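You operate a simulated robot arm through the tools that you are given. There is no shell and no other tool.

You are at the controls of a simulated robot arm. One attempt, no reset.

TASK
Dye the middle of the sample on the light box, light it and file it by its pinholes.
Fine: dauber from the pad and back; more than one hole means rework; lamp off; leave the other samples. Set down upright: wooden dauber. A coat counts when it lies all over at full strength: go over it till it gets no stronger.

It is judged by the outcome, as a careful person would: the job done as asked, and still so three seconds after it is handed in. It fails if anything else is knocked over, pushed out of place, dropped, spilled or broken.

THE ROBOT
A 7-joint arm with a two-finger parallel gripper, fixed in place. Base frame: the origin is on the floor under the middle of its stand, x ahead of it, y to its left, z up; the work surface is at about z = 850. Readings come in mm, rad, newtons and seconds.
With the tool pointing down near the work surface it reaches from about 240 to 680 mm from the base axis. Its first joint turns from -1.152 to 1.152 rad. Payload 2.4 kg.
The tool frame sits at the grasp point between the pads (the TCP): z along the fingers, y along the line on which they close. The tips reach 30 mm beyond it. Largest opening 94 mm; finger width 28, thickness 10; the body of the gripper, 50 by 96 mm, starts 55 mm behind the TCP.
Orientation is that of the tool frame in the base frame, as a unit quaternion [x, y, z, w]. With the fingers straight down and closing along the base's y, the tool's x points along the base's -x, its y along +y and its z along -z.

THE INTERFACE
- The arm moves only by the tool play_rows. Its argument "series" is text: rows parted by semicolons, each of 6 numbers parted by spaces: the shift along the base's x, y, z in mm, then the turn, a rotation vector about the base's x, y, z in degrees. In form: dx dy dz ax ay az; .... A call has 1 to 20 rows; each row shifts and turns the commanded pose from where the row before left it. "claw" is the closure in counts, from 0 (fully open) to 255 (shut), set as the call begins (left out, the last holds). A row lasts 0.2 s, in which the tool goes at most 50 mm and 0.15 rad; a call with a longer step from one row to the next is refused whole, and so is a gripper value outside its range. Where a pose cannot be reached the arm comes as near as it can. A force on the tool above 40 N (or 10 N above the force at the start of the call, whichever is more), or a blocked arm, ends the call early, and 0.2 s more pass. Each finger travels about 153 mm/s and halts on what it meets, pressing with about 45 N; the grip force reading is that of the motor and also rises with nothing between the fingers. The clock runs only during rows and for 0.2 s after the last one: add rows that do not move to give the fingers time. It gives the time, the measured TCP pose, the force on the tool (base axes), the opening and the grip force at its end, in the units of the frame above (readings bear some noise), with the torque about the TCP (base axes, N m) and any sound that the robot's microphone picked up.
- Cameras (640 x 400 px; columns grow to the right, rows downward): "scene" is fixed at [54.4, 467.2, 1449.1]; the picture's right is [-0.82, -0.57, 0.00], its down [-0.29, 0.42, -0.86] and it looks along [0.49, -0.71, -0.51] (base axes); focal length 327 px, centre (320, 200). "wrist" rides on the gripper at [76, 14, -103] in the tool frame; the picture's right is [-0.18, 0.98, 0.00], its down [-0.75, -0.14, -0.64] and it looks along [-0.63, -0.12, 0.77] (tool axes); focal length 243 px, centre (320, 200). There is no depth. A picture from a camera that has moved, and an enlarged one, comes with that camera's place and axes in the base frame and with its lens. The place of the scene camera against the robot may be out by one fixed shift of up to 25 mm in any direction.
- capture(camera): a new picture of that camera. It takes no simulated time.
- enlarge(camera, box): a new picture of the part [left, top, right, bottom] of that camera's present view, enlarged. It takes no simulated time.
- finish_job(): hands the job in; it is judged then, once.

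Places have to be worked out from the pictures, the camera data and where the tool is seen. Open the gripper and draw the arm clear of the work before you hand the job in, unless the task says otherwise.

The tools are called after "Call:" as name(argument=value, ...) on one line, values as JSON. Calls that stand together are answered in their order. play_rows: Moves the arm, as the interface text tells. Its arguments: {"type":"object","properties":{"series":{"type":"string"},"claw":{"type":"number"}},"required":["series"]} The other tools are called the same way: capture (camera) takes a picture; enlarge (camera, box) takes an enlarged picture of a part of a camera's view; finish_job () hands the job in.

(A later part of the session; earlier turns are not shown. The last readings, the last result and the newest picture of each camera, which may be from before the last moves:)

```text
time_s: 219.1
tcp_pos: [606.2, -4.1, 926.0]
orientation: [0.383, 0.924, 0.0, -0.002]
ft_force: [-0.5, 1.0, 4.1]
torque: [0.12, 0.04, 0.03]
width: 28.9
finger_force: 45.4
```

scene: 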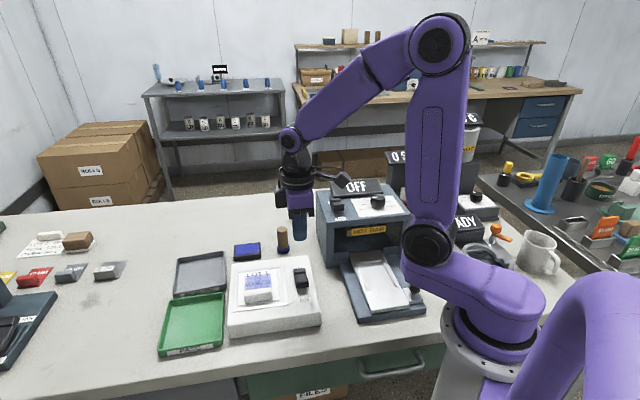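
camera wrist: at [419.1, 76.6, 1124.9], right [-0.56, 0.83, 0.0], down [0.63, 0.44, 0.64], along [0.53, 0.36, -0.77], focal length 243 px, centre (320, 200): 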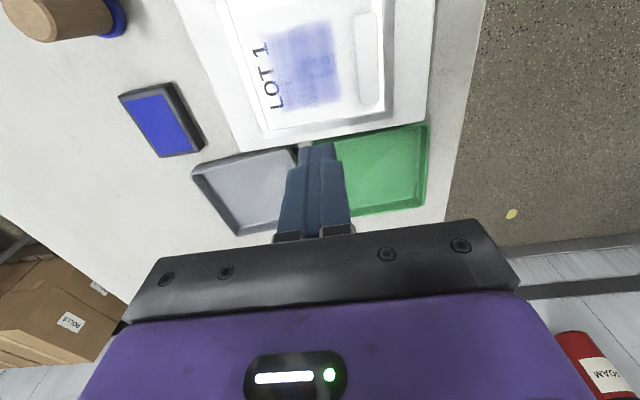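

4 N contact; I press a little deeper, hold two seconds, then carry it to the label-side pair of patches.

Call:
play_rows(series="0 0 -0.6 0 0 0; 0 0 0 0 0 0; 0 0 0 0 0 0; 0 0 0 0 0 0; 0 0 0 0 0 0; 0 0 0 0 0 0; 0 0 0 0 0 0; 0 0 0 0 0 0; 0 0 2.3 0 0 0; 0 0 20 0 0 0; 0 0 40 0 0 0; 0 0 8 0 0 0; -33.5 22.4 0 0 0 0; -33.5 22.4 0 0 0 0; -33.5 22.4 0 0 0 0; -33.6 22.3 0 0 0 0; 0 0 -20 0 0 0; 0 0 -15 0 0 0; 0 0 -4 0 0 0; 0 0 0 0 0 0", claw=255)

```text
time_s: 223.3
tcp_pos: [471.6, 84.5, 957.0]
orientation: [0.382, 0.924, 0.001, -0.002]
ft_force: [0.4, -0.3, -0.6]
torque: [-0.01, 0.01, 0.02]
width: 29.2
finger_force: 44.5
```

Just above the sheet; I lower in small steps to contact.

Call:
play_rows(series="0 0 -0.7 0 0 0; 0 0 -0.7 0 0 0; 0 0 0 0 0 0", claw=255)

```text
time_s: 224.1
tcp_pos: [470.8, 83.1, 956.9]
orientation: [0.382, 0.924, 0.0, -0.002]
ft_force: [0.0, -1.1, 6.2]
torque: [-0.02, -0.01, 0.01]
width: 29.2
finger_force: 45.0
```

6 N; I add a little pressure and stroke across both label-side patches.

Call:
play_rows(series="-3.2 -3.2 -0.3 0 0 0; -3.2 -3.2 0 0 0 0; -3.2 -3.2 0 0 0 0; -3.2 -3.2 0 0 0 0; 3.2 3.2 0 0 0 0; 3.2 3.2 0 0 0 0; 3.2 3.2 0 0 0 0; 3.2 3.2 0 0 0 0; 3.2 3.2 0 0 0 0; 3.2 3.2 0 0 0 0; 3.2 3.2 0 0 0 0; 3.2 3.2 0 0 0 0; -3.2 -3.2 0 0 0 0; -3.2 -3.2 0 0 0 0; -3.2 -3.2 0 0 0 0; -3.2 -3.2 0 0 0 0; 0 0 0 0 0 0", claw=255)

Call:
play_rows(series="-3.2 -3.2 -0.1 0 0 0; -3.2 -3.2 0 0 0 0; -3.2 -3.2 0 0 0 0; -3.2 -3.2 0 0 0 0; 3.2 3.2 0 0 0 0; 3.2 3.2 0 0 0 0; 3.2 3.2 0 0 0 0; 3.2 3.2 0 0 0 0; 3.2 3.2 0 0 0 0; 3.2 3.2 0 0 0 0; 3.2 3.2 0 0 0 0; 3.2 3.2 0 0 0 0; -3.2 -3.2 0 0 0 0; -3.2 -3.2 0 0 0 0; -3.2 -3.2 0 0 0 0; -3.2 -3.2 0 0 0 0; 0 0 0 0 0 0", claw=255)

```text
time_s: 227.7
tcp_pos: [472.9, 83.9, 956.8]
orientation: [0.382, 0.924, 0.001, -0.001]
ft_force: [3.4, 3.9, 11.8]
torque: [0.23, -0.21, -0.01]
width: 29.0
finger_force: 44.9
```

```text
time_s: 231.3
tcp_pos: [472.1, 84.6, 954.9]
orientation: [0.383, 0.924, 0.001, -0.001]
ft_force: [4.8, 6.6, 16.4]
torque: [0.32, -0.28, -0.01]
width: 28.9
finger_force: 45.2
```

Firm, even contact. Now the tab-side pair of patches, two passes.

Call:
play_rows(series="0 0 4 0 0 0; -13.8 13.8 0 0 0 0; 0 0 -4 0 0 0; -3.2 -3.2 0 0 0 0; -3.2 -3.2 0 0 0 0; -3.2 -3.2 0 0 0 0; -3.2 -3.2 0 0 0 0; 3.2 3.2 0 0 0 0; 3.2 3.2 0 0 0 0; 3.2 3.2 0 0 0 0; 3.2 3.2 0 0 0 0; 3.2 3.2 0 0 0 0; 3.2 3.2 0 0 0 0; 3.2 3.2 0 0 0 0; 3.2 3.2 0 0 0 0; -3.2 -3.2 0 0 0 0; -3.2 -3.2 0 0 0 0; -3.2 -3.2 0 0 0 0; -3.2 -3.2 0 0 0 0; 0 0 0 0 0 0", claw=255)

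Call:
play_rows(series="-3.2 -3.2 0 0 0 0; -3.2 -3.2 0 0 0 0; -3.2 -3.2 0 0 0 0; -3.2 -3.2 0 0 0 0; 3.2 3.2 0 0 0 0; 3.2 3.2 0 0 0 0; 3.2 3.2 0 0 0 0; 3.2 3.2 0 0 0 0; 3.2 3.2 0 0 0 0; 3.2 3.2 0 0 0 0; 3.2 3.2 0 0 0 0; 3.2 3.2 0 0 0 0; -3.2 -3.2 0 0 0 0; -3.2 -3.2 0 0 0 0; -3.2 -3.2 0 0 0 0; -3.2 -3.2 0 0 0 0; 0 0 0 0 0 0", claw=255)

```text
time_s: 235.5
tcp_pos: [458.1, 96.5, 955.7]
orientation: [0.382, 0.924, 0.0, -0.001]
ft_force: [6.5, 3.1, 16.2]
torque: [0.2, -0.31, -0.03]
width: 29.0
finger_force: 45.2
```

```text
time_s: 239.1
tcp_pos: [458.2, 96.9, 955.8]
orientation: [0.383, 0.924, -0.001, -0.001]
ft_force: [1.2, 1.9, 4.7]
torque: [0.11, -0.06, -0.02]
width: 29.1
finger_force: 44.8
```

I lift and go to the comparison pose above the dauber's place to see whether anything changed.

Call:
play_rows(series="0 0 3 0 0 0; 0 0 15 0 0 0; 0 0 40 0 0 0; 20 -35.3 10 0 0 0; 20 -35.3 10 0 0 0; 20 -35.3 10 0 0 0; 18.7 -35.3 5 0 0 0; 0 -35.3 0 0 0 0; 0 0 0 0 0 0", claw=255)

Call:
enlarge(camera="scene", box=[235, 265, 290, 305])

Call:
enlarge(camera="scene", box=[245, 270, 280, 294])

```text
time_s: 241.1
tcp_pos: [537.7, -75.5, 1046.7]
orientation: [0.383, 0.924, 0.0, -0.003]
ft_force: [-0.3, 0.5, -0.4]
torque: [0.0, 0.0, 0.02]
width: 29.1
finger_force: 44.9
```

```text
10.00 times, centred on (262, 285) of scene
camera zoom: at [54.4, 467.2, 1449.1], right [-0.82, -0.57, 0.0], down [-0.29, 0.42, -0.86], along [0.49, -0.71, -0.51], focal length 3273 px, centre (895, -650)
```

zoom: 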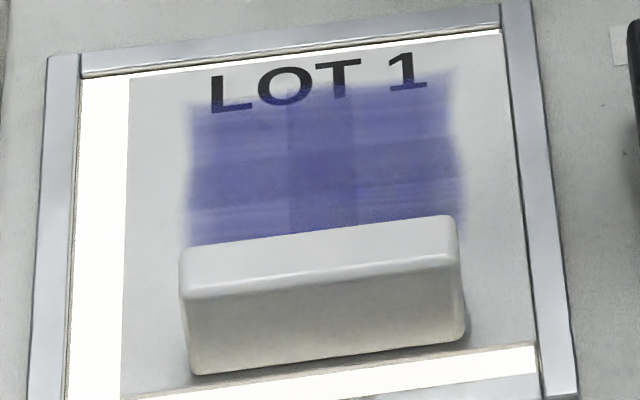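

```text
16.00 times, centred on (262, 282) of scene
camera zoom: at [54.4, 467.2, 1449.1], right [-0.82, -0.57, 0.0], down [-0.29, 0.42, -0.86], along [0.49, -0.71, -0.51], focal length 5236 px, centre (1240, -1112)
```

zoom: 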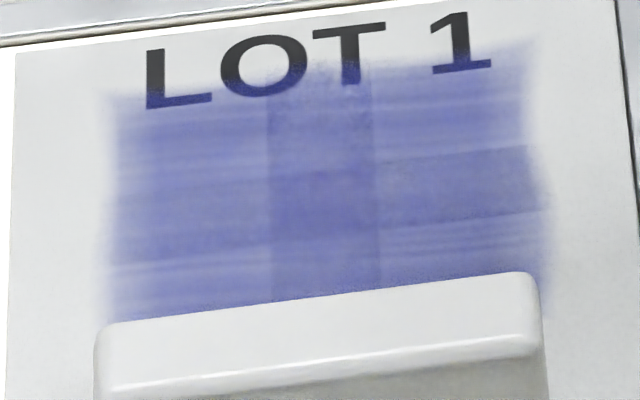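

The coat is no stronger than before, so it is at full strength; the strokes only slid the sheet about 10 mm within its frame. I set the dauber back down on its place.

Call:
play_rows(series="0 0 -45 0 0 0; 0 0 -45 0 0 0; 0 0 -35 0 0 0; 0 0 -12 0 0 0; 0 0 -2 0 0 0; 0 0 0 0 0 0", claw=255)

```text
time_s: 242.5
tcp_pos: [537.4, -78.0, 910.3]
orientation: [0.383, 0.924, 0.0, -0.002]
ft_force: [-0.2, 0.7, -1.3]
torque: [-0.04, -0.01, -0.02]
width: 29.0
finger_force: 45.2
```

Free at 910.2; I step down to first contact.

Call:
play_rows(series="0 0 -0.7 0 0 0; 0 0 -0.7 0 0 0; 0 0 0 0 0 0", claw=255)

```text
time_s: 243.3
tcp_pos: [536.1, -77.9, 908.0]
orientation: [0.383, 0.924, -0.001, -0.002]
ft_force: [0.0, -0.1, -0.6]
torque: [0.01, 0.02, -0.03]
width: 29.1
finger_force: 45.0
```

Still free; further 0.6 mm steps.

Call:
play_rows(series="0 0 -0.6 0 0 0; 0 0 -0.6 0 0 0; 0 0 0 0 0 0", claw=255)

```text
time_s: 244.1
tcp_pos: [536.7, -79.2, 907.8]
orientation: [0.383, 0.924, -0.001, -0.002]
ft_force: [-4.9, 0.6, 18.1]
torque: [0.04, 0.2, -0.03]
width: 28.9
finger_force: 45.0
```

Seated (18 N). I open the fingers and check that it stands.

Call:
play_rows(series="0 0 0.3 0 0 0; 0 0 0 0 0 0; 0 0 0 0 0 0; 0 0 0 0 0 0", claw=90)

Call:
capture(camera="wrist")

Call:
enlarge(camera="scene", box=[230, 190, 340, 270])

```text
time_s: 245.1
tcp_pos: [536.6, -79.2, 906.8]
orientation: [0.382, 0.924, 0.0, -0.002]
ft_force: [-0.8, 0.0, 0.0]
torque: [-0.02, -0.01, 0.0]
width: 60.9
finger_force: 0.0
```

```text
taken
camera wrist: at [492.4, -14.7, 1011.0], right [0.83, 0.56, 0.0], down [0.44, -0.63, 0.64], along [0.36, -0.53, -0.77], focal length 243 px, centre (320, 200)
```

wrist: 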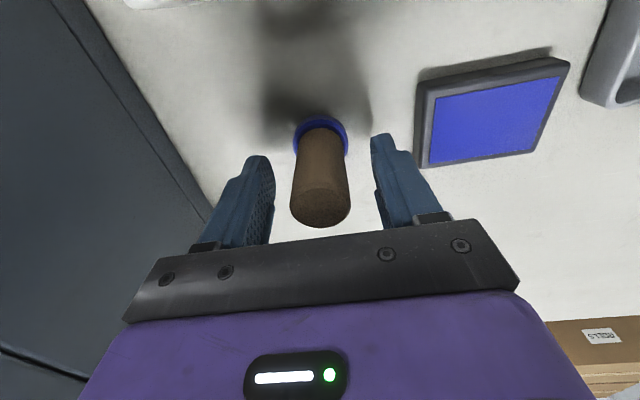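

```text
5.00 times, centred on (285, 230) of scene
camera zoom: at [54.4, 467.2, 1449.1], right [-0.82, -0.57, 0.0], down [-0.29, 0.42, -0.86], along [0.49, -0.71, -0.51], focal length 1636 px, centre (495, 50)
```

zoom: 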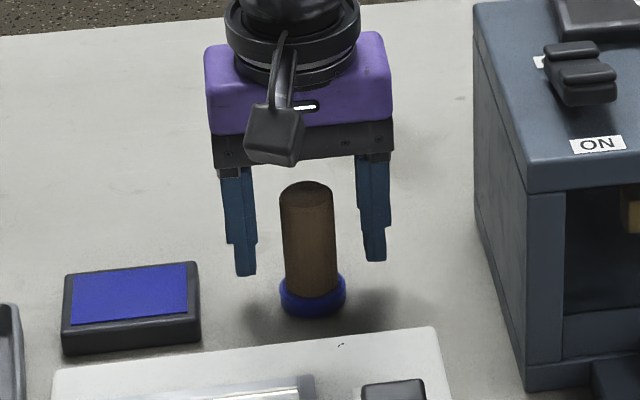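

The dauber stands upright at its place. I rise, turn, and go above the lit sheet with closed fingers to count pinholes.

Call:
play_rows(series="0 0 26 0 0 0; 0 0 40 0 0 0; 0 0 40 0 0 0; 0 0 40 0 0 0; 0 0 0 0 0 0", claw=90)

Call:
play_rows(series="-5.5 15.2 0 0 0 7.5; -5.5 15.2 0 0 0 7.5; -5.5 15.2 0 0 0 7.5; -5.5 15.2 0 0 0 7.5; -5.5 15.2 0 0 0 7.5; -5.5 15.2 0 0 0 7.5; -5.5 15.2 -4 0 0 7.5; -5.5 15.2 -4 0 0 7.5; -5.5 15.2 -4 0 0 7.5; -5.5 15.2 -4 0 0 7.5; -5.5 15.2 -4 0 0 7.5; -5.5 15.2 -4 0 0 7.5; 0 0 0 0 0 0", claw=255)

Call:
capture(camera="wrist")

Call:
enlarge(camera="wrist", box=[230, 20, 390, 140])

Call:
enlarge(camera="scene", box=[240, 262, 290, 297])

```text
time_s: 246.3
tcp_pos: [535.9, -79.0, 1053.8]
orientation: [0.382, 0.924, 0.0, -0.002]
ft_force: [0.2, 0.3, -0.6]
torque: [0.02, -0.02, 0.03]
width: 60.9
finger_force: 0.0
```

```text
time_s: 249.1
tcp_pos: [470.8, 103.4, 1030.2]
orientation: [-0.385, 0.923, -0.001, -0.001]
ft_force: [-0.3, -0.5, -0.5]
torque: [-0.02, -0.03, -0.01]
width: 0.0
finger_force: 33.1
```

```text
taken
camera wrist: at [405.9, 60.2, 1132.9], right [-0.57, 0.82, 0.0], down [0.63, 0.44, 0.64], along [0.53, 0.36, -0.77], focal length 243 px, centre (320, 200)
```

wrist: 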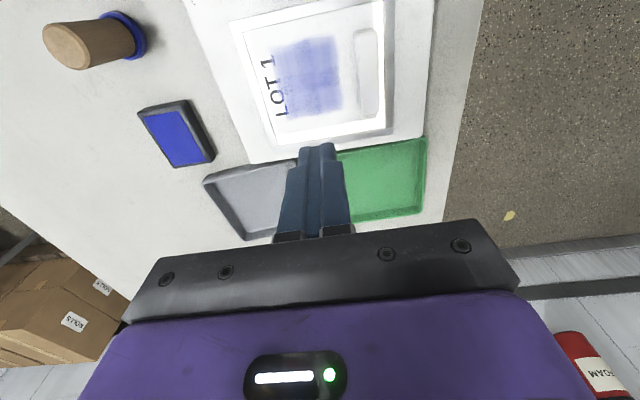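

```text
3.33 times, centred on (310, 80) of wrist
camera zoom: at [405.9, 60.2, 1132.9], right [-0.57, 0.82, 0.0], down [0.63, 0.44, 0.64], along [0.53, 0.36, -0.77], focal length 809 px, centre (353, 600)
```

zoom: 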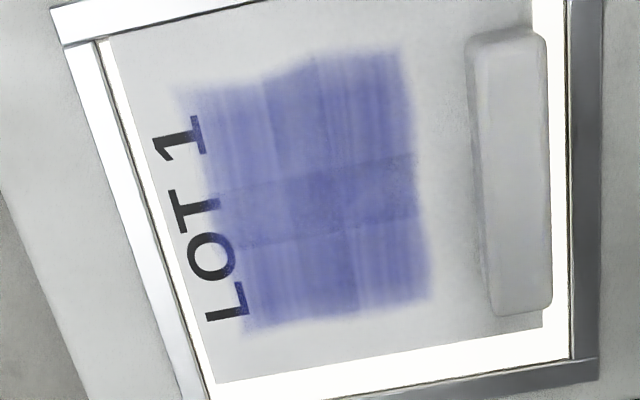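

```text
11.43 times, centred on (265, 280) of scene
camera zoom: at [54.4, 467.2, 1449.1], right [-0.82, -0.57, 0.0], down [-0.29, 0.42, -0.86], along [0.49, -0.71, -0.51], focal length 3740 px, centre (949, -709)
```

zoom: 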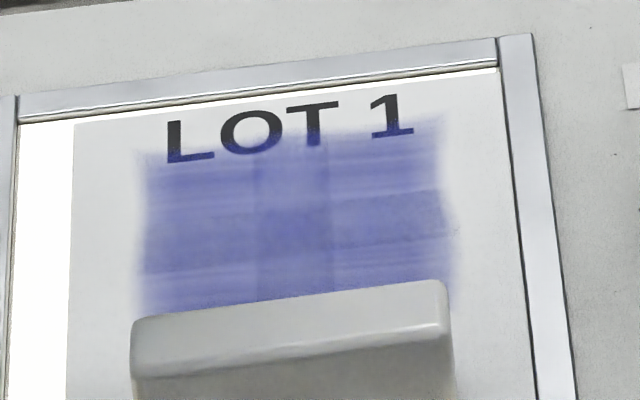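

Still no bright dots at this scale. I scan the dyed area once more at very high magnification, quarter by quarter.

Call:
enlarge(camera="wrist", box=[270, 34, 315, 68])

Call:
enlarge(camera="wrist", box=[305, 34, 350, 68])

Call:
enlarge(camera="wrist", box=[270, 62, 315, 96])

Call:
enlarge(camera="wrist", box=[305, 62, 350, 96])

Call:
enlarge(camera="wrist", box=[275, 90, 345, 130])

```text
11.76 times, centred on (292, 51) of wrist
camera zoom: at [405.9, 60.2, 1132.9], right [-0.57, 0.82, 0.0], down [0.63, 0.44, 0.64], along [0.53, 0.36, -0.77], focal length 2854 px, centre (644, 1953)
```

zoom: 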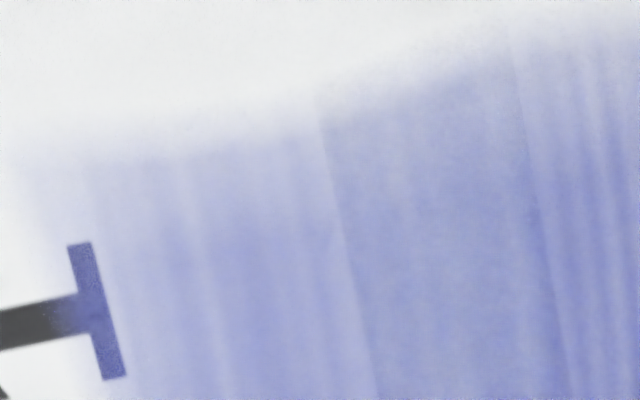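

```text
11.76 times, centred on (328, 51) of wrist
camera zoom: at [405.9, 60.2, 1132.9], right [-0.57, 0.82, 0.0], down [0.63, 0.44, 0.64], along [0.53, 0.36, -0.77], focal length 2854 px, centre (232, 1953)
```

zoom: 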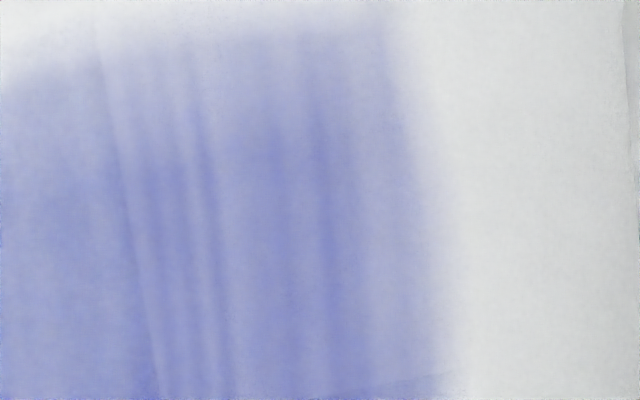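

```text
11.76 times, centred on (292, 79) of wrist
camera zoom: at [405.9, 60.2, 1132.9], right [-0.57, 0.82, 0.0], down [0.63, 0.44, 0.64], along [0.53, 0.36, -0.77], focal length 2854 px, centre (644, 1624)
```

zoom: 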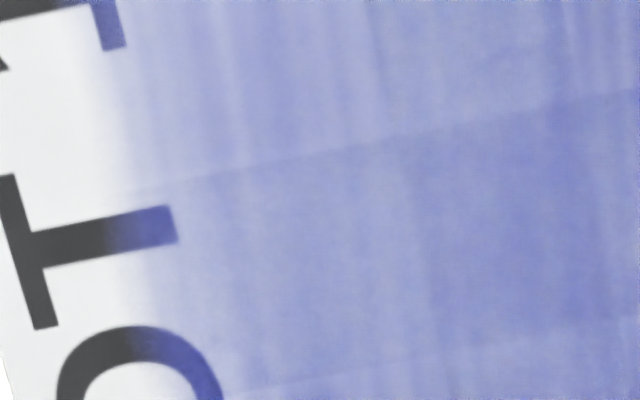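

```text
11.76 times, centred on (328, 79) of wrist
camera zoom: at [405.9, 60.2, 1132.9], right [-0.57, 0.82, 0.0], down [0.63, 0.44, 0.64], along [0.53, 0.36, -0.77], focal length 2854 px, centre (232, 1624)
```

zoom: 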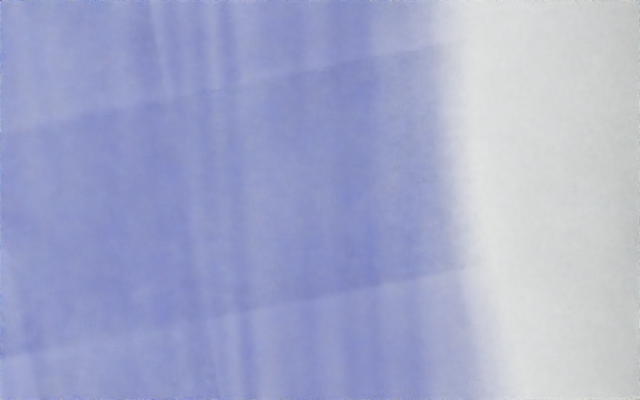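

```text
9.14 times, centred on (310, 110) of wrist
camera zoom: at [405.9, 60.2, 1132.9], right [-0.57, 0.82, 0.0], down [0.63, 0.44, 0.64], along [0.53, 0.36, -0.77], focal length 2218 px, centre (411, 1023)
```

zoom: 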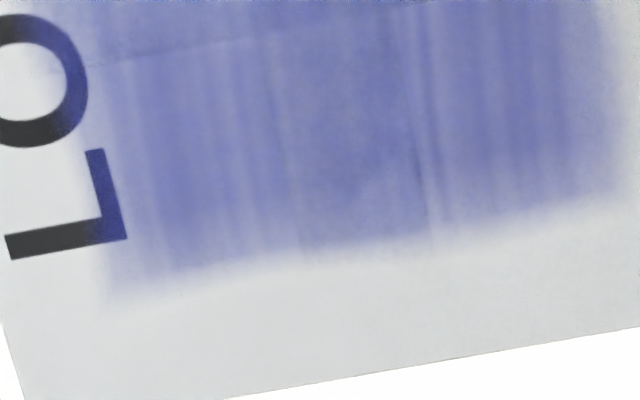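

Still no dots, but the label patch on the switch side looks slightly weaker than the others; the sheet was likely dragged along by two-way strokes. It now rests against the frame on the switch side, so I will do one more round with one-way strokes towards that side. Back to the dauber first.

Call:
play_rows(series="5.5 -15.2 4 0 0 -7.5; 5.5 -15.2 4 0 0 -7.5; 5.5 -15.2 4 0 0 -7.5; 5.5 -15.2 4 0 0 -7.5; 5.5 -15.2 4 0 0 -7.5; 5.5 -15.2 0 0 0 -7.5; 5.5 -15.2 0 0 0 -7.5; 5.5 -15.2 0 0 0 -7.5; 5.5 -15.2 0 0 0 -7.5; 5.5 -15.2 0 0 0 -7.5; 5.5 -15.2 0 0 0 -7.5; 5.5 -15.4 0 0 0 -7.5; 0 0 0 0 0 0", claw=0)

Call:
enlarge(camera="wrist", box=[220, 0, 460, 180])

Call:
enlarge(camera="scene", box=[240, 262, 290, 297])

```text
time_s: 251.9
tcp_pos: [538.8, -79.4, 1047.8]
orientation: [0.383, 0.924, 0.0, -0.001]
ft_force: [1.4, 0.6, -0.3]
torque: [-0.02, -0.02, 0.0]
width: 94.1
finger_force: 0.1
```

```text
2.22 times, centred on (340, 90) of wrist
camera zoom: at [493.5, -15.4, 1152.1], right [0.83, 0.56, 0.0], down [0.43, -0.63, 0.64], along [0.36, -0.53, -0.77], focal length 539 px, centre (276, 444)
```

zoom: 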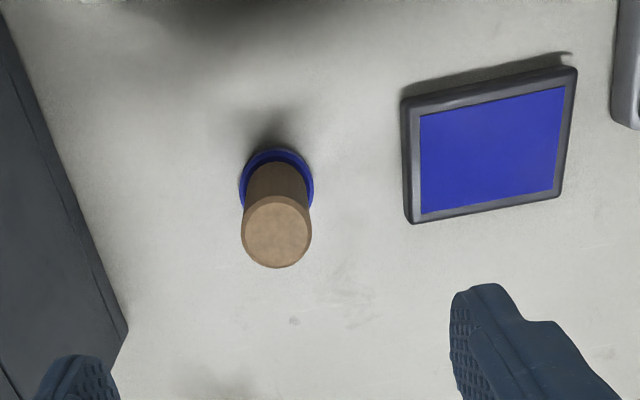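

```text
11.43 times, centred on (265, 280) of scene
camera zoom: at [54.4, 467.2, 1449.1], right [-0.82, -0.57, 0.0], down [-0.29, 0.42, -0.86], along [0.49, -0.71, -0.51], focal length 3740 px, centre (949, -709)
```

zoom: 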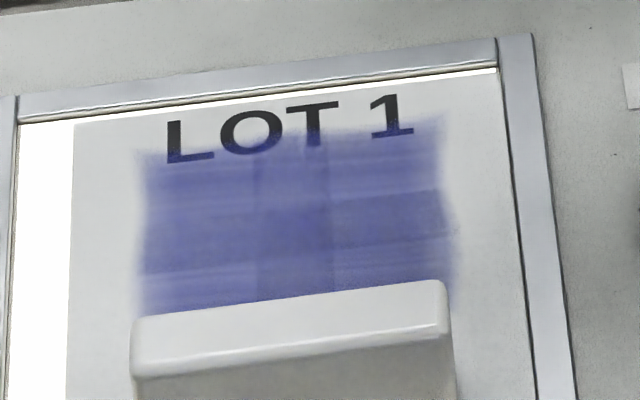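

Dauber aligned below. I descend and grip.

Call:
play_rows(series="0 0 -40 0 0 0; 0 0 -40 0 0 0; 0 0 -35 0 0 0; 0 0 -18 0 0 0; 0 0 -8 0 0 0; 0 0 0 0 0 0", claw=0)

Call:
play_rows(series="0 0 0 0 0 0; 0 0 0 0 0 0; 0 0 0 0 0 0; 0 0 0 0 0 0", claw=255)

Call:
play_rows(series="0 0 10 0 0 0; 0 0 35 0 0 0; 23 24.4 0 0 0 0; 23 24.4 0 0 0 0; 23.2 24.6 0 0 0 0; 0 0 -18 0 0 0; 0 0 -6 0 0 0; 0 0 -2 0 0 0; 0 0 -1 0 0 0; 0 0 0 0 0 0", claw=255)

```text
time_s: 253.3
tcp_pos: [536.9, -78.6, 908.2]
orientation: [0.383, 0.924, 0.0, -0.002]
ft_force: [-0.1, 0.0, 0.3]
torque: [-0.03, 0.02, 0.01]
width: 94.4
finger_force: 0.2
```

```text
time_s: 254.3
tcp_pos: [537.0, -78.5, 908.8]
orientation: [0.382, 0.924, 0.0, -0.002]
ft_force: [-0.8, 1.0, -0.8]
torque: [0.0, -0.02, -0.05]
width: 28.9
finger_force: 44.6
```

```text
time_s: 256.5
tcp_pos: [604.9, -6.1, 924.8]
orientation: [0.383, 0.924, 0.001, -0.002]
ft_force: [-1.3, 1.1, 3.0]
torque: [0.03, -0.02, 0.04]
width: 29.1
finger_force: 45.3
```

Touching the pad at 3 N; I press 0.7 mm more, hold two seconds, then go to the start of the first one-way stroke on the label side.

Call:
play_rows(series="0 0 -0.7 0 0 0; 0 0 0 0 0 0; 0 0 0 0 0 0; 0 0 0 0 0 0; 0 0 0 0 0 0; 0 0 0 0 0 0; 0 0 0 0 0 0; 0 0 0 0 0 0; 0 0 2.3 0 0 0; 0 0 20 0 0 0; 0 0 40 0 0 0; 0 0 8 0 0 0; -31.5 24 0 0 0 0; -31.5 24 0 0 0 0; -31.5 24 0 0 0 0; -31.7 23.8 0 0 0 0; 0 0 -20 0 0 0; 0 0 -15 0 0 0; 0 0 -4 0 0 0; 0 0 0 0 0 0", claw=255)

```text
time_s: 260.7
tcp_pos: [479.8, 90.6, 956.1]
orientation: [0.383, 0.924, 0.0, -0.002]
ft_force: [0.3, -0.5, -0.2]
torque: [-0.02, 0.0, 0.02]
width: 29.0
finger_force: 44.7
```

I lower to contact and make a one-way stroke towards the switch side, return in the air, and repeat.

Call:
play_rows(series="0 0 -0.7 0 0 0; 0 0 -0.7 0 0 0; -3.5 -3.5 0 0 0 0; -3.5 -3.5 0 0 0 0; -3.5 -3.5 0 0 0 0; -3.5 -3.5 0 0 0 0; -3.5 -3.5 0 0 0 0; -3.5 -3.5 0 0 0 0; -3.5 -3.5 0 0 0 0; -3.5 -3.5 0 0 0 0; 0 0 0 0 0 0", claw=255)

```text
time_s: 263.1
tcp_pos: [452.2, 62.6, 954.8]
orientation: [0.382, 0.924, 0.0, 0.0]
ft_force: [2.6, 3.4, 11.0]
torque: [0.21, -0.14, 0.02]
width: 29.0
finger_force: 45.2
```

11 N throughout. I return in the air and repeat the one-way stroke a little firmer, twice.

Call:
play_rows(series="0 0 5 0 0 0; 14 14 0 0 0 0; 14 14 0 0 0 0; 0 0 -5.2 0 0 0; -3.5 -3.5 0 0 0 0; -3.5 -3.5 0 0 0 0; -3.5 -3.5 0 0 0 0; -3.5 -3.5 0 0 0 0; -3.5 -3.5 0 0 0 0; -3.5 -3.5 0 0 0 0; -3.5 -3.5 0 0 0 0; -3.5 -3.5 0 0 0 0; 0 0 5 0 0 0; 14 14 0 0 0 0; 14 14 0 0 0 0; 0 0 0 0 0 0", claw=255)

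Call:
enlarge(camera="scene", box=[240, 262, 290, 297])

```text
time_s: 266.5
tcp_pos: [478.3, 89.3, 959.8]
orientation: [0.383, 0.924, -0.001, -0.002]
ft_force: [0.0, -0.9, -1.0]
torque: [0.06, 0.01, 0.0]
width: 29.1
finger_force: 45.5
```

```text
11.43 times, centred on (265, 280) of scene
camera zoom: at [54.4, 467.2, 1449.1], right [-0.82, -0.57, 0.0], down [-0.29, 0.42, -0.86], along [0.49, -0.71, -0.51], focal length 3740 px, centre (949, -709)
```

zoom: 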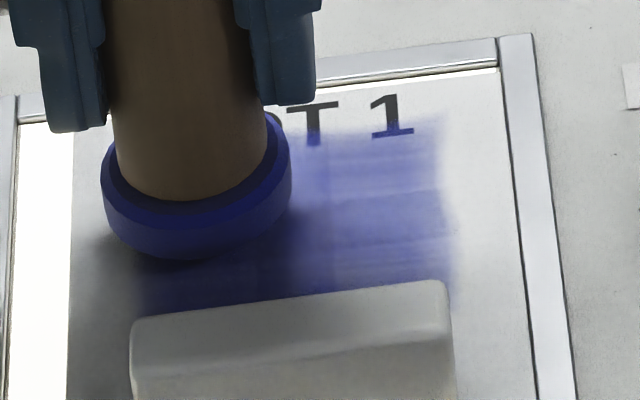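

The sheet stays put now. One more label-side stroke, then over to the tab-side row's start.

Call:
play_rows(series="0 0 -5.1 0 0 0; -3.5 -3.5 0 0 0 0; -3.5 -3.5 0 0 0 0; -3.5 -3.5 0 0 0 0; -3.5 -3.5 0 0 0 0; -3.5 -3.5 0 0 0 0; -3.5 -3.5 0 0 0 0; -3.5 -3.5 0 0 0 0; -3.5 -3.5 0 0 0 0; 0 0 5 0 0 0; 14 14 0 0 0 0; 14 14 0 0 0 0; -14.1 14.1 0 0 0 0; 0 0 -5 0 0 0; 0 0 0 0 0 0", claw=255)

```text
time_s: 269.7
tcp_pos: [465.2, 103.6, 956.2]
orientation: [0.383, 0.924, 0.0, -0.001]
ft_force: [-0.2, 0.3, -0.7]
torque: [0.0, 0.0, 0.01]
width: 29.1
finger_force: 45.4
```

No contact at this start point; I lower 0.8 mm and check.

Call:
play_rows(series="0 0 -0.8 0 0 0; 0 0 0 0 0 0", claw=255)

```text
time_s: 270.3
tcp_pos: [465.7, 105.4, 956.9]
orientation: [0.382, 0.924, -0.001, -0.002]
ft_force: [-2.8, -0.5, 11.7]
torque: [-0.02, 0.15, 0.02]
width: 29.0
finger_force: 44.8
```

11.7 N. One-way strokes along the tab-side row, twice.

Call:
play_rows(series="-3.5 -3.5 0 0 0 0; -3.5 -3.5 0 0 0 0; -3.5 -3.5 0 0 0 0; -3.5 -3.5 0 0 0 0; -3.5 -3.5 0 0 0 0; -3.5 -3.5 0 0 0 0; -3.5 -3.5 0 0 0 0; -3.5 -3.5 0 0 0 0; 0 0 5 0 0 0; 14 14 0 0 0 0; 14 14 0 0 0 0; 0 0 -5.1 0 0 0; -3.5 -3.5 0 0 0 0; -3.5 -3.5 0 0 0 0; -3.5 -3.5 0 0 0 0; -3.5 -3.5 0 0 0 0; -3.5 -3.5 0 0 0 0; -3.5 -3.5 0 0 0 0; -3.5 -3.5 0 0 0 0; -3.5 -3.5 0 0 0 0", claw=255)

```text
time_s: 274.5
tcp_pos: [440.3, 77.4, 954.9]
orientation: [0.382, 0.924, 0.0, 0.0]
ft_force: [7.9, 8.0, 27.6]
torque: [0.47, -0.37, -0.01]
width: 29.1
finger_force: 44.7
```

Good firm contact. One more label-side stroke at this depth to be sure, then lift clear.

Call:
play_rows(series="0 0 6 0 0 0; 21 7 0 0 0 0; 21.1 6.9 0 0 0 0; 0 0 -4 0 0 0; 0 0 -1.9 0 0 0; -3.5 -3.5 0 0 0 0; -3.5 -3.5 0 0 0 0; -3.5 -3.5 0 0 0 0; -3.5 -3.5 0 0 0 0; -3.5 -3.5 0 0 0 0; -3.5 -3.5 0 0 0 0; -3.5 -3.5 0 0 0 0; -3.5 -3.5 0 0 0 0; 0 0 0 0 0 0", claw=255)

Call:
play_rows(series="0 0 3 0 0 0; 0 0 15 0 0 0; 0 0 40 0 0 0; 21.2 -35 10 0 0 0; 21.2 -35 10 0 0 0; 21.2 -35 10 0 0 0; 21.2 -35.9 5 0 0 0; 0 0 0 0 0 0", claw=255)

Call:
enlarge(camera="scene", box=[240, 262, 290, 297])

```text
time_s: 277.5
tcp_pos: [452.2, 63.0, 954.6]
orientation: [0.383, 0.924, 0.001, 0.0]
ft_force: [6.8, 10.0, 30.5]
torque: [0.54, -0.26, 0.0]
width: 29.1
finger_force: 45.3
```

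```text
time_s: 279.3
tcp_pos: [537.1, -79.0, 1045.2]
orientation: [0.383, 0.924, 0.0, -0.002]
ft_force: [0.7, 0.4, -0.8]
torque: [0.0, 0.01, 0.03]
width: 28.9
finger_force: 45.4
```

```text
11.43 times, centred on (265, 280) of scene
camera zoom: at [54.4, 467.2, 1449.1], right [-0.82, -0.57, 0.0], down [-0.29, 0.42, -0.86], along [0.49, -0.71, -0.51], focal length 3740 px, centre (949, -709)
```

zoom: 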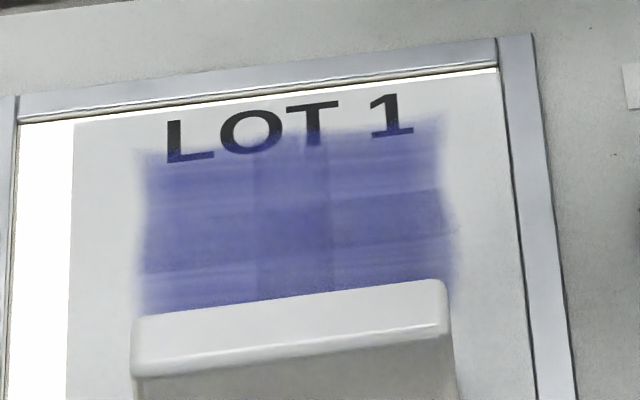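

Identical to the reference picture: the coat gets no stronger and no bright dots appear. I put the dauber back on its place.

Call:
play_rows(series="0.2 -0.2 -45 0 0 0; 0 0 -45 0 0 0; 0 0 -35 0 0 0; 0 0 -12 0 0 0; 0 0 -2 0 0 0; 0 0 0 0 0 0", claw=255)

```text
time_s: 280.7
tcp_pos: [535.2, -78.6, 908.1]
orientation: [0.382, 0.924, -0.001, -0.001]
ft_force: [0.4, 0.0, -0.8]
torque: [0.0, -0.02, -0.01]
width: 28.8
finger_force: 44.7
```

Free at 909; I step down to contact.

Call:
play_rows(series="0 0 -0.7 0 0 0; 0 0 -0.7 0 0 0; 0 0 0 0 0 0", claw=255)

```text
time_s: 281.5
tcp_pos: [535.4, -79.7, 907.7]
orientation: [0.383, 0.924, 0.0, -0.002]
ft_force: [-3.8, 0.0, 10.1]
torque: [0.02, 0.14, 0.02]
width: 28.9
finger_force: 45.4
```

Seated with 10 N. I open the fingers and check.

Call:
play_rows(series="0 0 0 0 0 0; 0 0 0 0 0 0; 0 0 0 0 0 0", claw=90)

Call:
enlarge(camera="scene", box=[230, 190, 340, 270])

Call:
capture(camera="wrist")

```text
time_s: 282.3
tcp_pos: [535.7, -80.3, 906.3]
orientation: [0.383, 0.924, 0.0, -0.001]
ft_force: [0.1, -0.1, -0.2]
torque: [0.0, -0.03, 0.0]
width: 61.0
finger_force: 0.1
```

```text
5.00 times, centred on (285, 230) of scene
camera zoom: at [54.4, 467.2, 1449.1], right [-0.82, -0.57, 0.0], down [-0.29, 0.42, -0.86], along [0.49, -0.71, -0.51], focal length 1636 px, centre (495, 50)
```

zoom: 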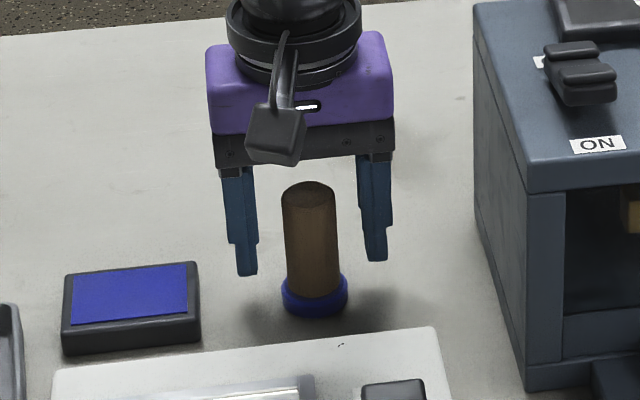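

```text
taken
camera wrist: at [491.9, -15.2, 1011.1], right [0.82, 0.57, 0.0], down [0.44, -0.63, 0.64], along [0.36, -0.53, -0.77], focal length 243 px, centre (320, 200)
```

wrist: 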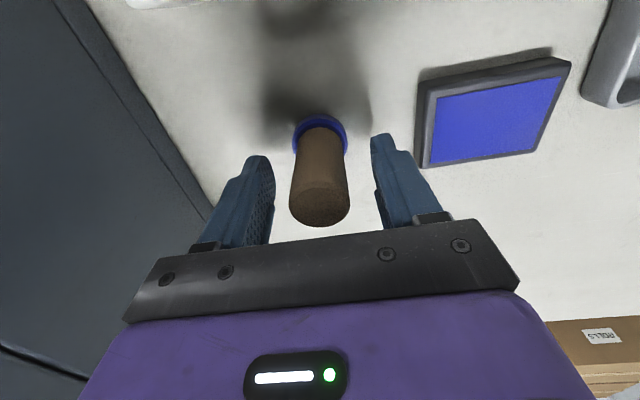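

The dauber stands at its place. I rise, turn and move over the lit sheet for the final count.

Call:
play_rows(series="0 0 26 0 0 0; 0 0 40 0 0 0; 0 0 40 0 0 0; 0 0 40 0 0 0; 0 0 0 0 0 0", claw=90)

Call:
play_rows(series="-5.5 15.2 0 0 0 7.5; -5.5 15.2 0 0 0 7.5; -5.5 15.2 0 0 0 7.5; -5.5 15.2 0 0 0 7.5; -5.5 15.2 0 0 0 7.5; -5.5 15.2 0 0 0 7.5; -5.5 15.2 -4 0 0 7.5; -5.5 15.2 -4 0 0 7.5; -5.5 15.2 -4 0 0 7.5; -5.5 15.2 -4 0 0 7.5; -5.5 15.2 -4 0 0 7.5; -5.5 15.2 -4 0 0 7.5; 0 0 0 0 0 0", claw=255)

Call:
enlarge(camera="wrist", box=[230, 20, 390, 140])

Call:
enlarge(camera="wrist", box=[265, 30, 345, 80])

Call:
enlarge(camera="wrist", box=[265, 75, 355, 130])

```text
time_s: 283.5
tcp_pos: [533.8, -78.4, 1053.8]
orientation: [0.383, 0.924, -0.001, -0.002]
ft_force: [0.4, 0.3, -0.5]
torque: [-0.01, -0.01, 0.0]
width: 60.7
finger_force: 0.0
```

```text
time_s: 286.3
tcp_pos: [470.2, 103.1, 1030.3]
orientation: [-0.384, 0.923, -0.002, -0.001]
ft_force: [-0.3, -0.3, -0.5]
torque: [0.0, 0.04, 0.0]
width: 0.0
finger_force: 33.0
```

```text
3.33 times, centred on (310, 80) of wrist
camera zoom: at [405.0, 59.7, 1133.7], right [-0.57, 0.82, 0.0], down [0.63, 0.44, 0.64], along [0.53, 0.36, -0.77], focal length 809 px, centre (353, 600)
```

zoom: 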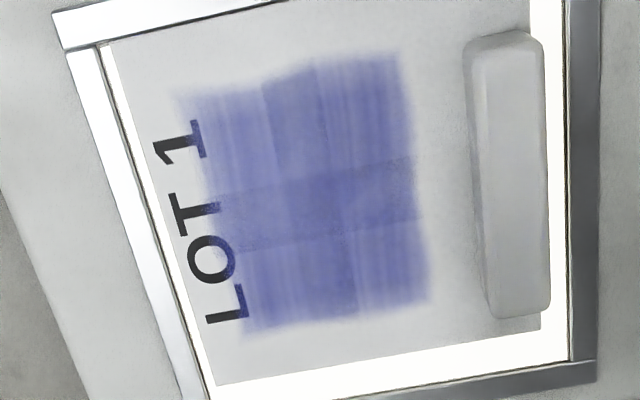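

```text
8.00 times, centred on (305, 55) of wrist
camera zoom: at [405.0, 59.7, 1133.7], right [-0.57, 0.82, 0.0], down [0.63, 0.44, 0.64], along [0.53, 0.36, -0.77], focal length 1941 px, centre (440, 1360)
```

zoom: 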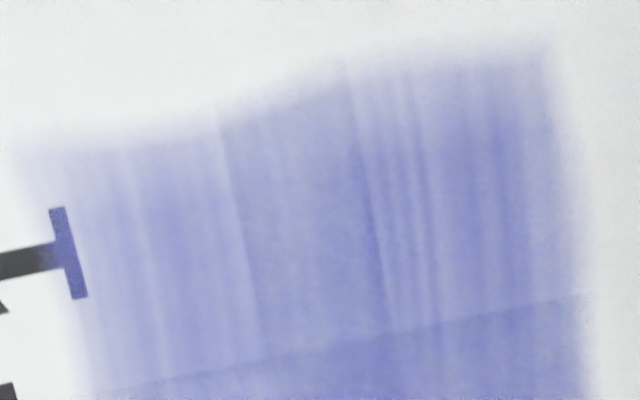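

```text
7.11 times, centred on (310, 102) of wrist
camera zoom: at [405.0, 59.7, 1133.7], right [-0.57, 0.82, 0.0], down [0.63, 0.44, 0.64], along [0.53, 0.36, -0.77], focal length 1725 px, centre (391, 893)
```

zoom: 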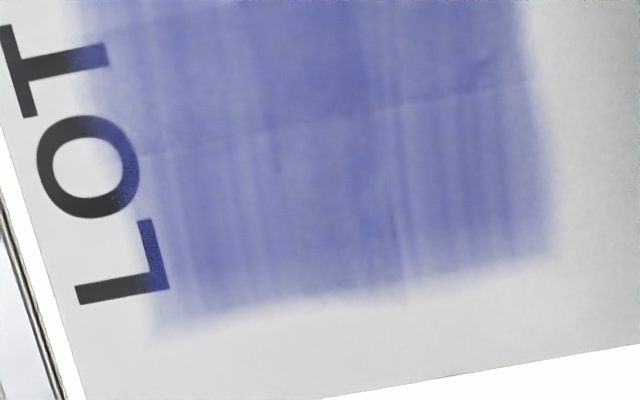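

The coat is unchanged and there is not one bright dot: no pinholes, so the sample passes. I now go to the rocker to switch the lamp off, looking at it from above first.

Call:
play_rows(series="-28.2 -24.8 8 0 0 0; -28.2 -24.8 8 0 0 0; -28.2 -24.8 8 0 0 0; 0 0 0 0 0 0", claw=255)

Call:
enlarge(camera="wrist", box=[260, 60, 400, 140])

Call:
enlarge(camera="scene", box=[220, 230, 340, 330])

```text
time_s: 287.3
tcp_pos: [386.0, 27.4, 1053.7]
orientation: [-0.383, 0.924, -0.001, -0.001]
ft_force: [0.2, -0.3, 0.7]
torque: [-0.02, 0.01, 0.01]
width: 0.3
finger_force: 32.9
```

```text
4.57 times, centred on (330, 100) of wrist
camera zoom: at [321.0, -15.9, 1158.4], right [-0.57, 0.82, 0.0], down [0.63, 0.44, 0.64], along [0.53, 0.36, -0.77], focal length 1109 px, centre (274, 657)
```

zoom: 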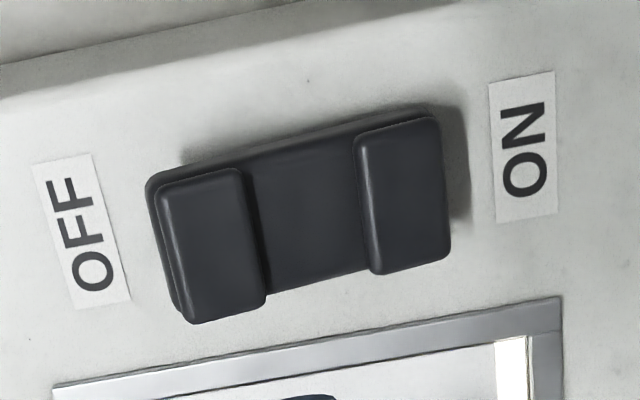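

```text
4.00 times, centred on (280, 280) of scene
camera zoom: at [54.4, 467.2, 1449.1], right [-0.82, -0.57, 0.0], down [-0.29, 0.42, -0.86], along [0.49, -0.71, -0.51], focal length 1309 px, centre (480, -120)
```

zoom: 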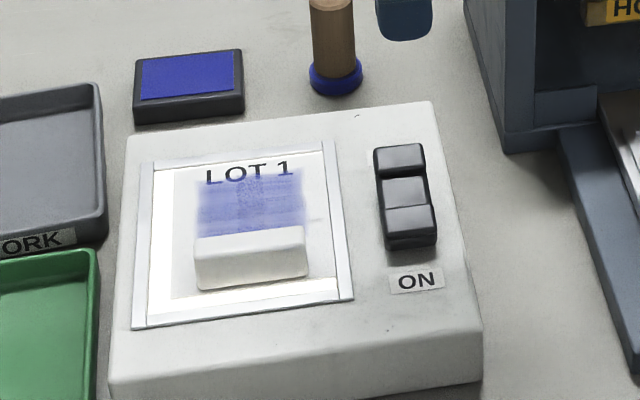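

The OFF end is now up, near (399, 18). I move the closed tips above it and descend to just over it.

Call:
play_rows(series="14 -13 0 0 0 0; 0 0 -45 0 0 0; 0 0 -40 0 0 0; 0 0 -12 0 0 0; 0 0 0 0 0 0", claw=255)

Call:
capture(camera="wrist")

Call:
enlarge(camera="scene", box=[250, 220, 350, 320])

```text
time_s: 288.5
tcp_pos: [401.0, 14.8, 954.8]
orientation: [-0.382, 0.924, -0.002, -0.001]
ft_force: [0.1, -0.8, 0.9]
torque: [-0.06, -0.06, -0.01]
width: 0.1
finger_force: 32.8
```

```text
taken
camera wrist: at [336.4, -28.2, 1059.1], right [-0.56, 0.83, 0.0], down [0.63, 0.44, 0.64], along [0.53, 0.36, -0.77], focal length 243 px, centre (320, 200)
```

wrist: 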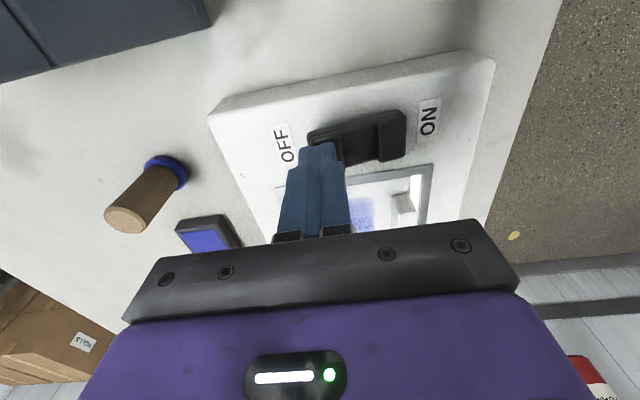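

```text
4.00 times, centred on (300, 270) of scene
camera zoom: at [54.4, 467.2, 1449.1], right [-0.82, -0.57, 0.0], down [-0.29, 0.42, -0.86], along [0.49, -0.71, -0.51], focal length 1309 px, centre (400, -80)
```

zoom: 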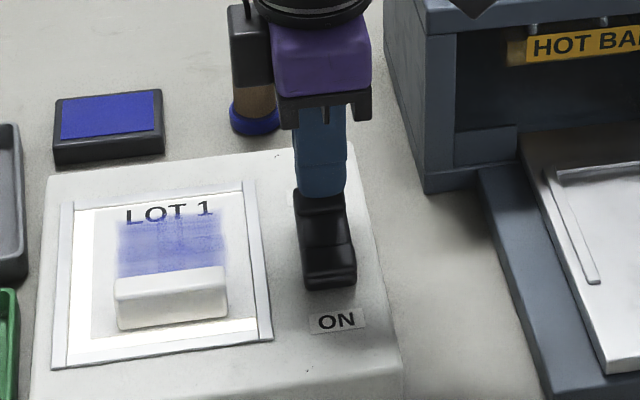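

The tips hang over the OFF end. I press down in small steps.

Call:
play_rows(series="0 0 -3 0 0 0; 0 0 -3 0 0 0; 0 0 -2 0 0 0; 0 0 -2 0 0 0; 0 0 -1 0 0 0; 0 0 0 0 0 0", claw=255)

Call:
enlarge(camera="scene", box=[220, 230, 340, 330])

```text
time_s: 289.9
tcp_pos: [400.5, 15.6, 947.4]
orientation: [-0.383, 0.924, -0.002, -0.001]
ft_force: [-4.6, -1.0, 12.0]
torque: [0.09, 0.17, 0.01]
width: 0.1
finger_force: 33.3
stopped in row 6: the force on the tool passed its limit at 41 N (the readings are from after the stop); the commanded pose is now the measured one
```

```text
4.00 times, centred on (280, 280) of scene
camera zoom: at [54.1, 467.2, 1449.1], right [-0.82, -0.57, 0.0], down [-0.29, 0.42, -0.86], along [0.49, -0.71, -0.51], focal length 1309 px, centre (480, -120)
```

zoom: 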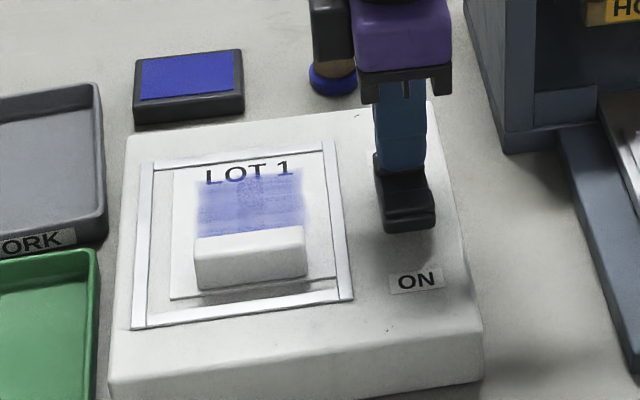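

The lamp is off. I look at the coat unlit in this light for comparison with the earlier picture.

Call:
enlarge(camera="scene", box=[240, 262, 290, 297])

Call:
enlarge(camera="scene", box=[250, 270, 280, 291])

```text
11.43 times, centred on (265, 280) of scene
camera zoom: at [54.1, 467.2, 1449.1], right [-0.82, -0.57, 0.0], down [-0.29, 0.42, -0.86], along [0.49, -0.71, -0.51], focal length 3740 px, centre (949, -709)
```

zoom: 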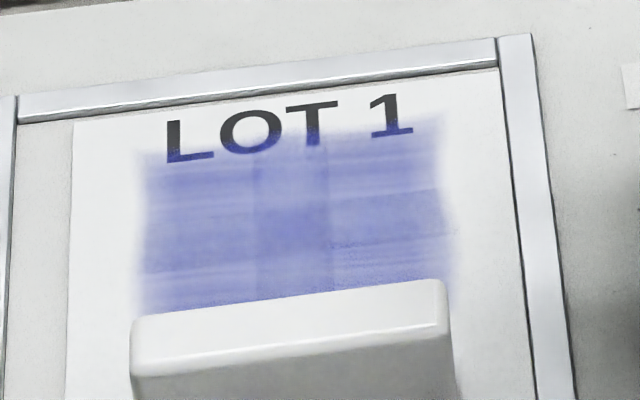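

```text
16.00 times, centred on (265, 280) of scene
camera zoom: at [54.1, 467.2, 1449.1], right [-0.82, -0.57, 0.0], down [-0.29, 0.42, -0.86], along [0.49, -0.71, -0.51], focal length 5236 px, centre (1200, -1088)
```

zoom: 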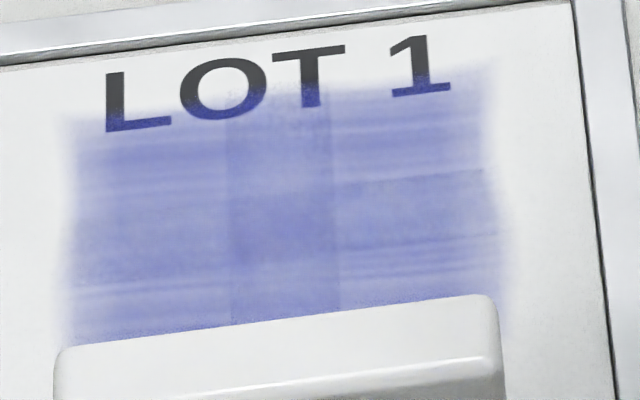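

To be sure the sample is lit once after the finished coat, I press ON again and take one more look. I lift and move to above the ON end.

Call:
play_rows(series="0 0 5 0 0 0; 0 0 30 0 0 0; -31.5 31.7 0 0 0 0; 0 0 -20 0 0 0; 0 0 -8 0 0 0; 0 0 0 0 0 0", claw=255)

Call:
enlarge(camera="scene", box=[220, 230, 340, 330])

```text
time_s: 291.2
tcp_pos: [367.3, 48.4, 953.8]
orientation: [-0.383, 0.924, -0.003, -0.001]
ft_force: [-1.0, 2.7, 3.3]
torque: [0.13, 0.03, 0.06]
width: 0.0
finger_force: 32.7
```

```text
4.00 times, centred on (280, 280) of scene
camera zoom: at [54.3, 467.3, 1449.0], right [-0.82, -0.57, 0.0], down [-0.29, 0.42, -0.86], along [0.49, -0.71, -0.51], focal length 1309 px, centre (480, -120)
```

zoom: 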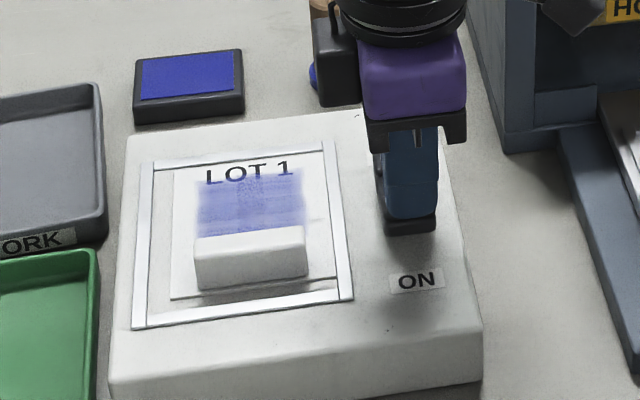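

Now I press the ON end in small steps.

Call:
play_rows(series="0 0 -2 0 0 0; 0 0 -2 0 0 0; 0 0 -2 0 0 0; 0 0 -2 0 0 0; 0 0 -1 0 0 0; 0 0 -1 0 0 0; 0 0 0 0 0 0", claw=255)

Call:
enlarge(camera="scene", box=[240, 262, 290, 297])

```text
time_s: 292.5
tcp_pos: [368.8, 48.6, 946.4]
orientation: [-0.382, 0.924, -0.001, 0.0]
ft_force: [-5.7, 0.6, 19.2]
torque: [-0.09, 0.03, -0.05]
width: 0.2
finger_force: 33.2
stopped in row 6: the force on the tool passed its limit at 46 N (the readings are from after the stop); the commanded pose is now the measured one
```

```text
11.43 times, centred on (265, 280) of scene
camera zoom: at [54.0, 467.2, 1449.1], right [-0.82, -0.57, 0.0], down [-0.29, 0.42, -0.86], along [0.49, -0.71, -0.51], focal length 3740 px, centre (949, -709)
```

zoom: 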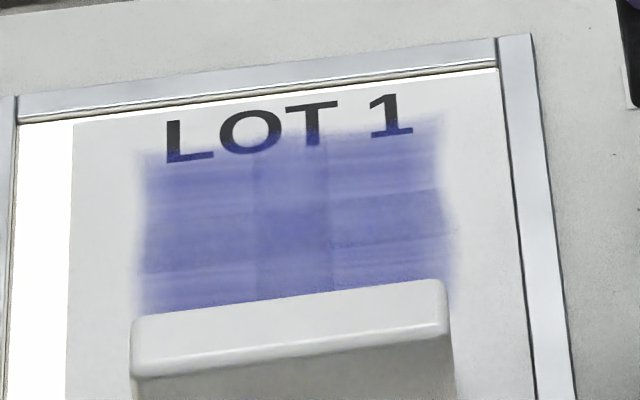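

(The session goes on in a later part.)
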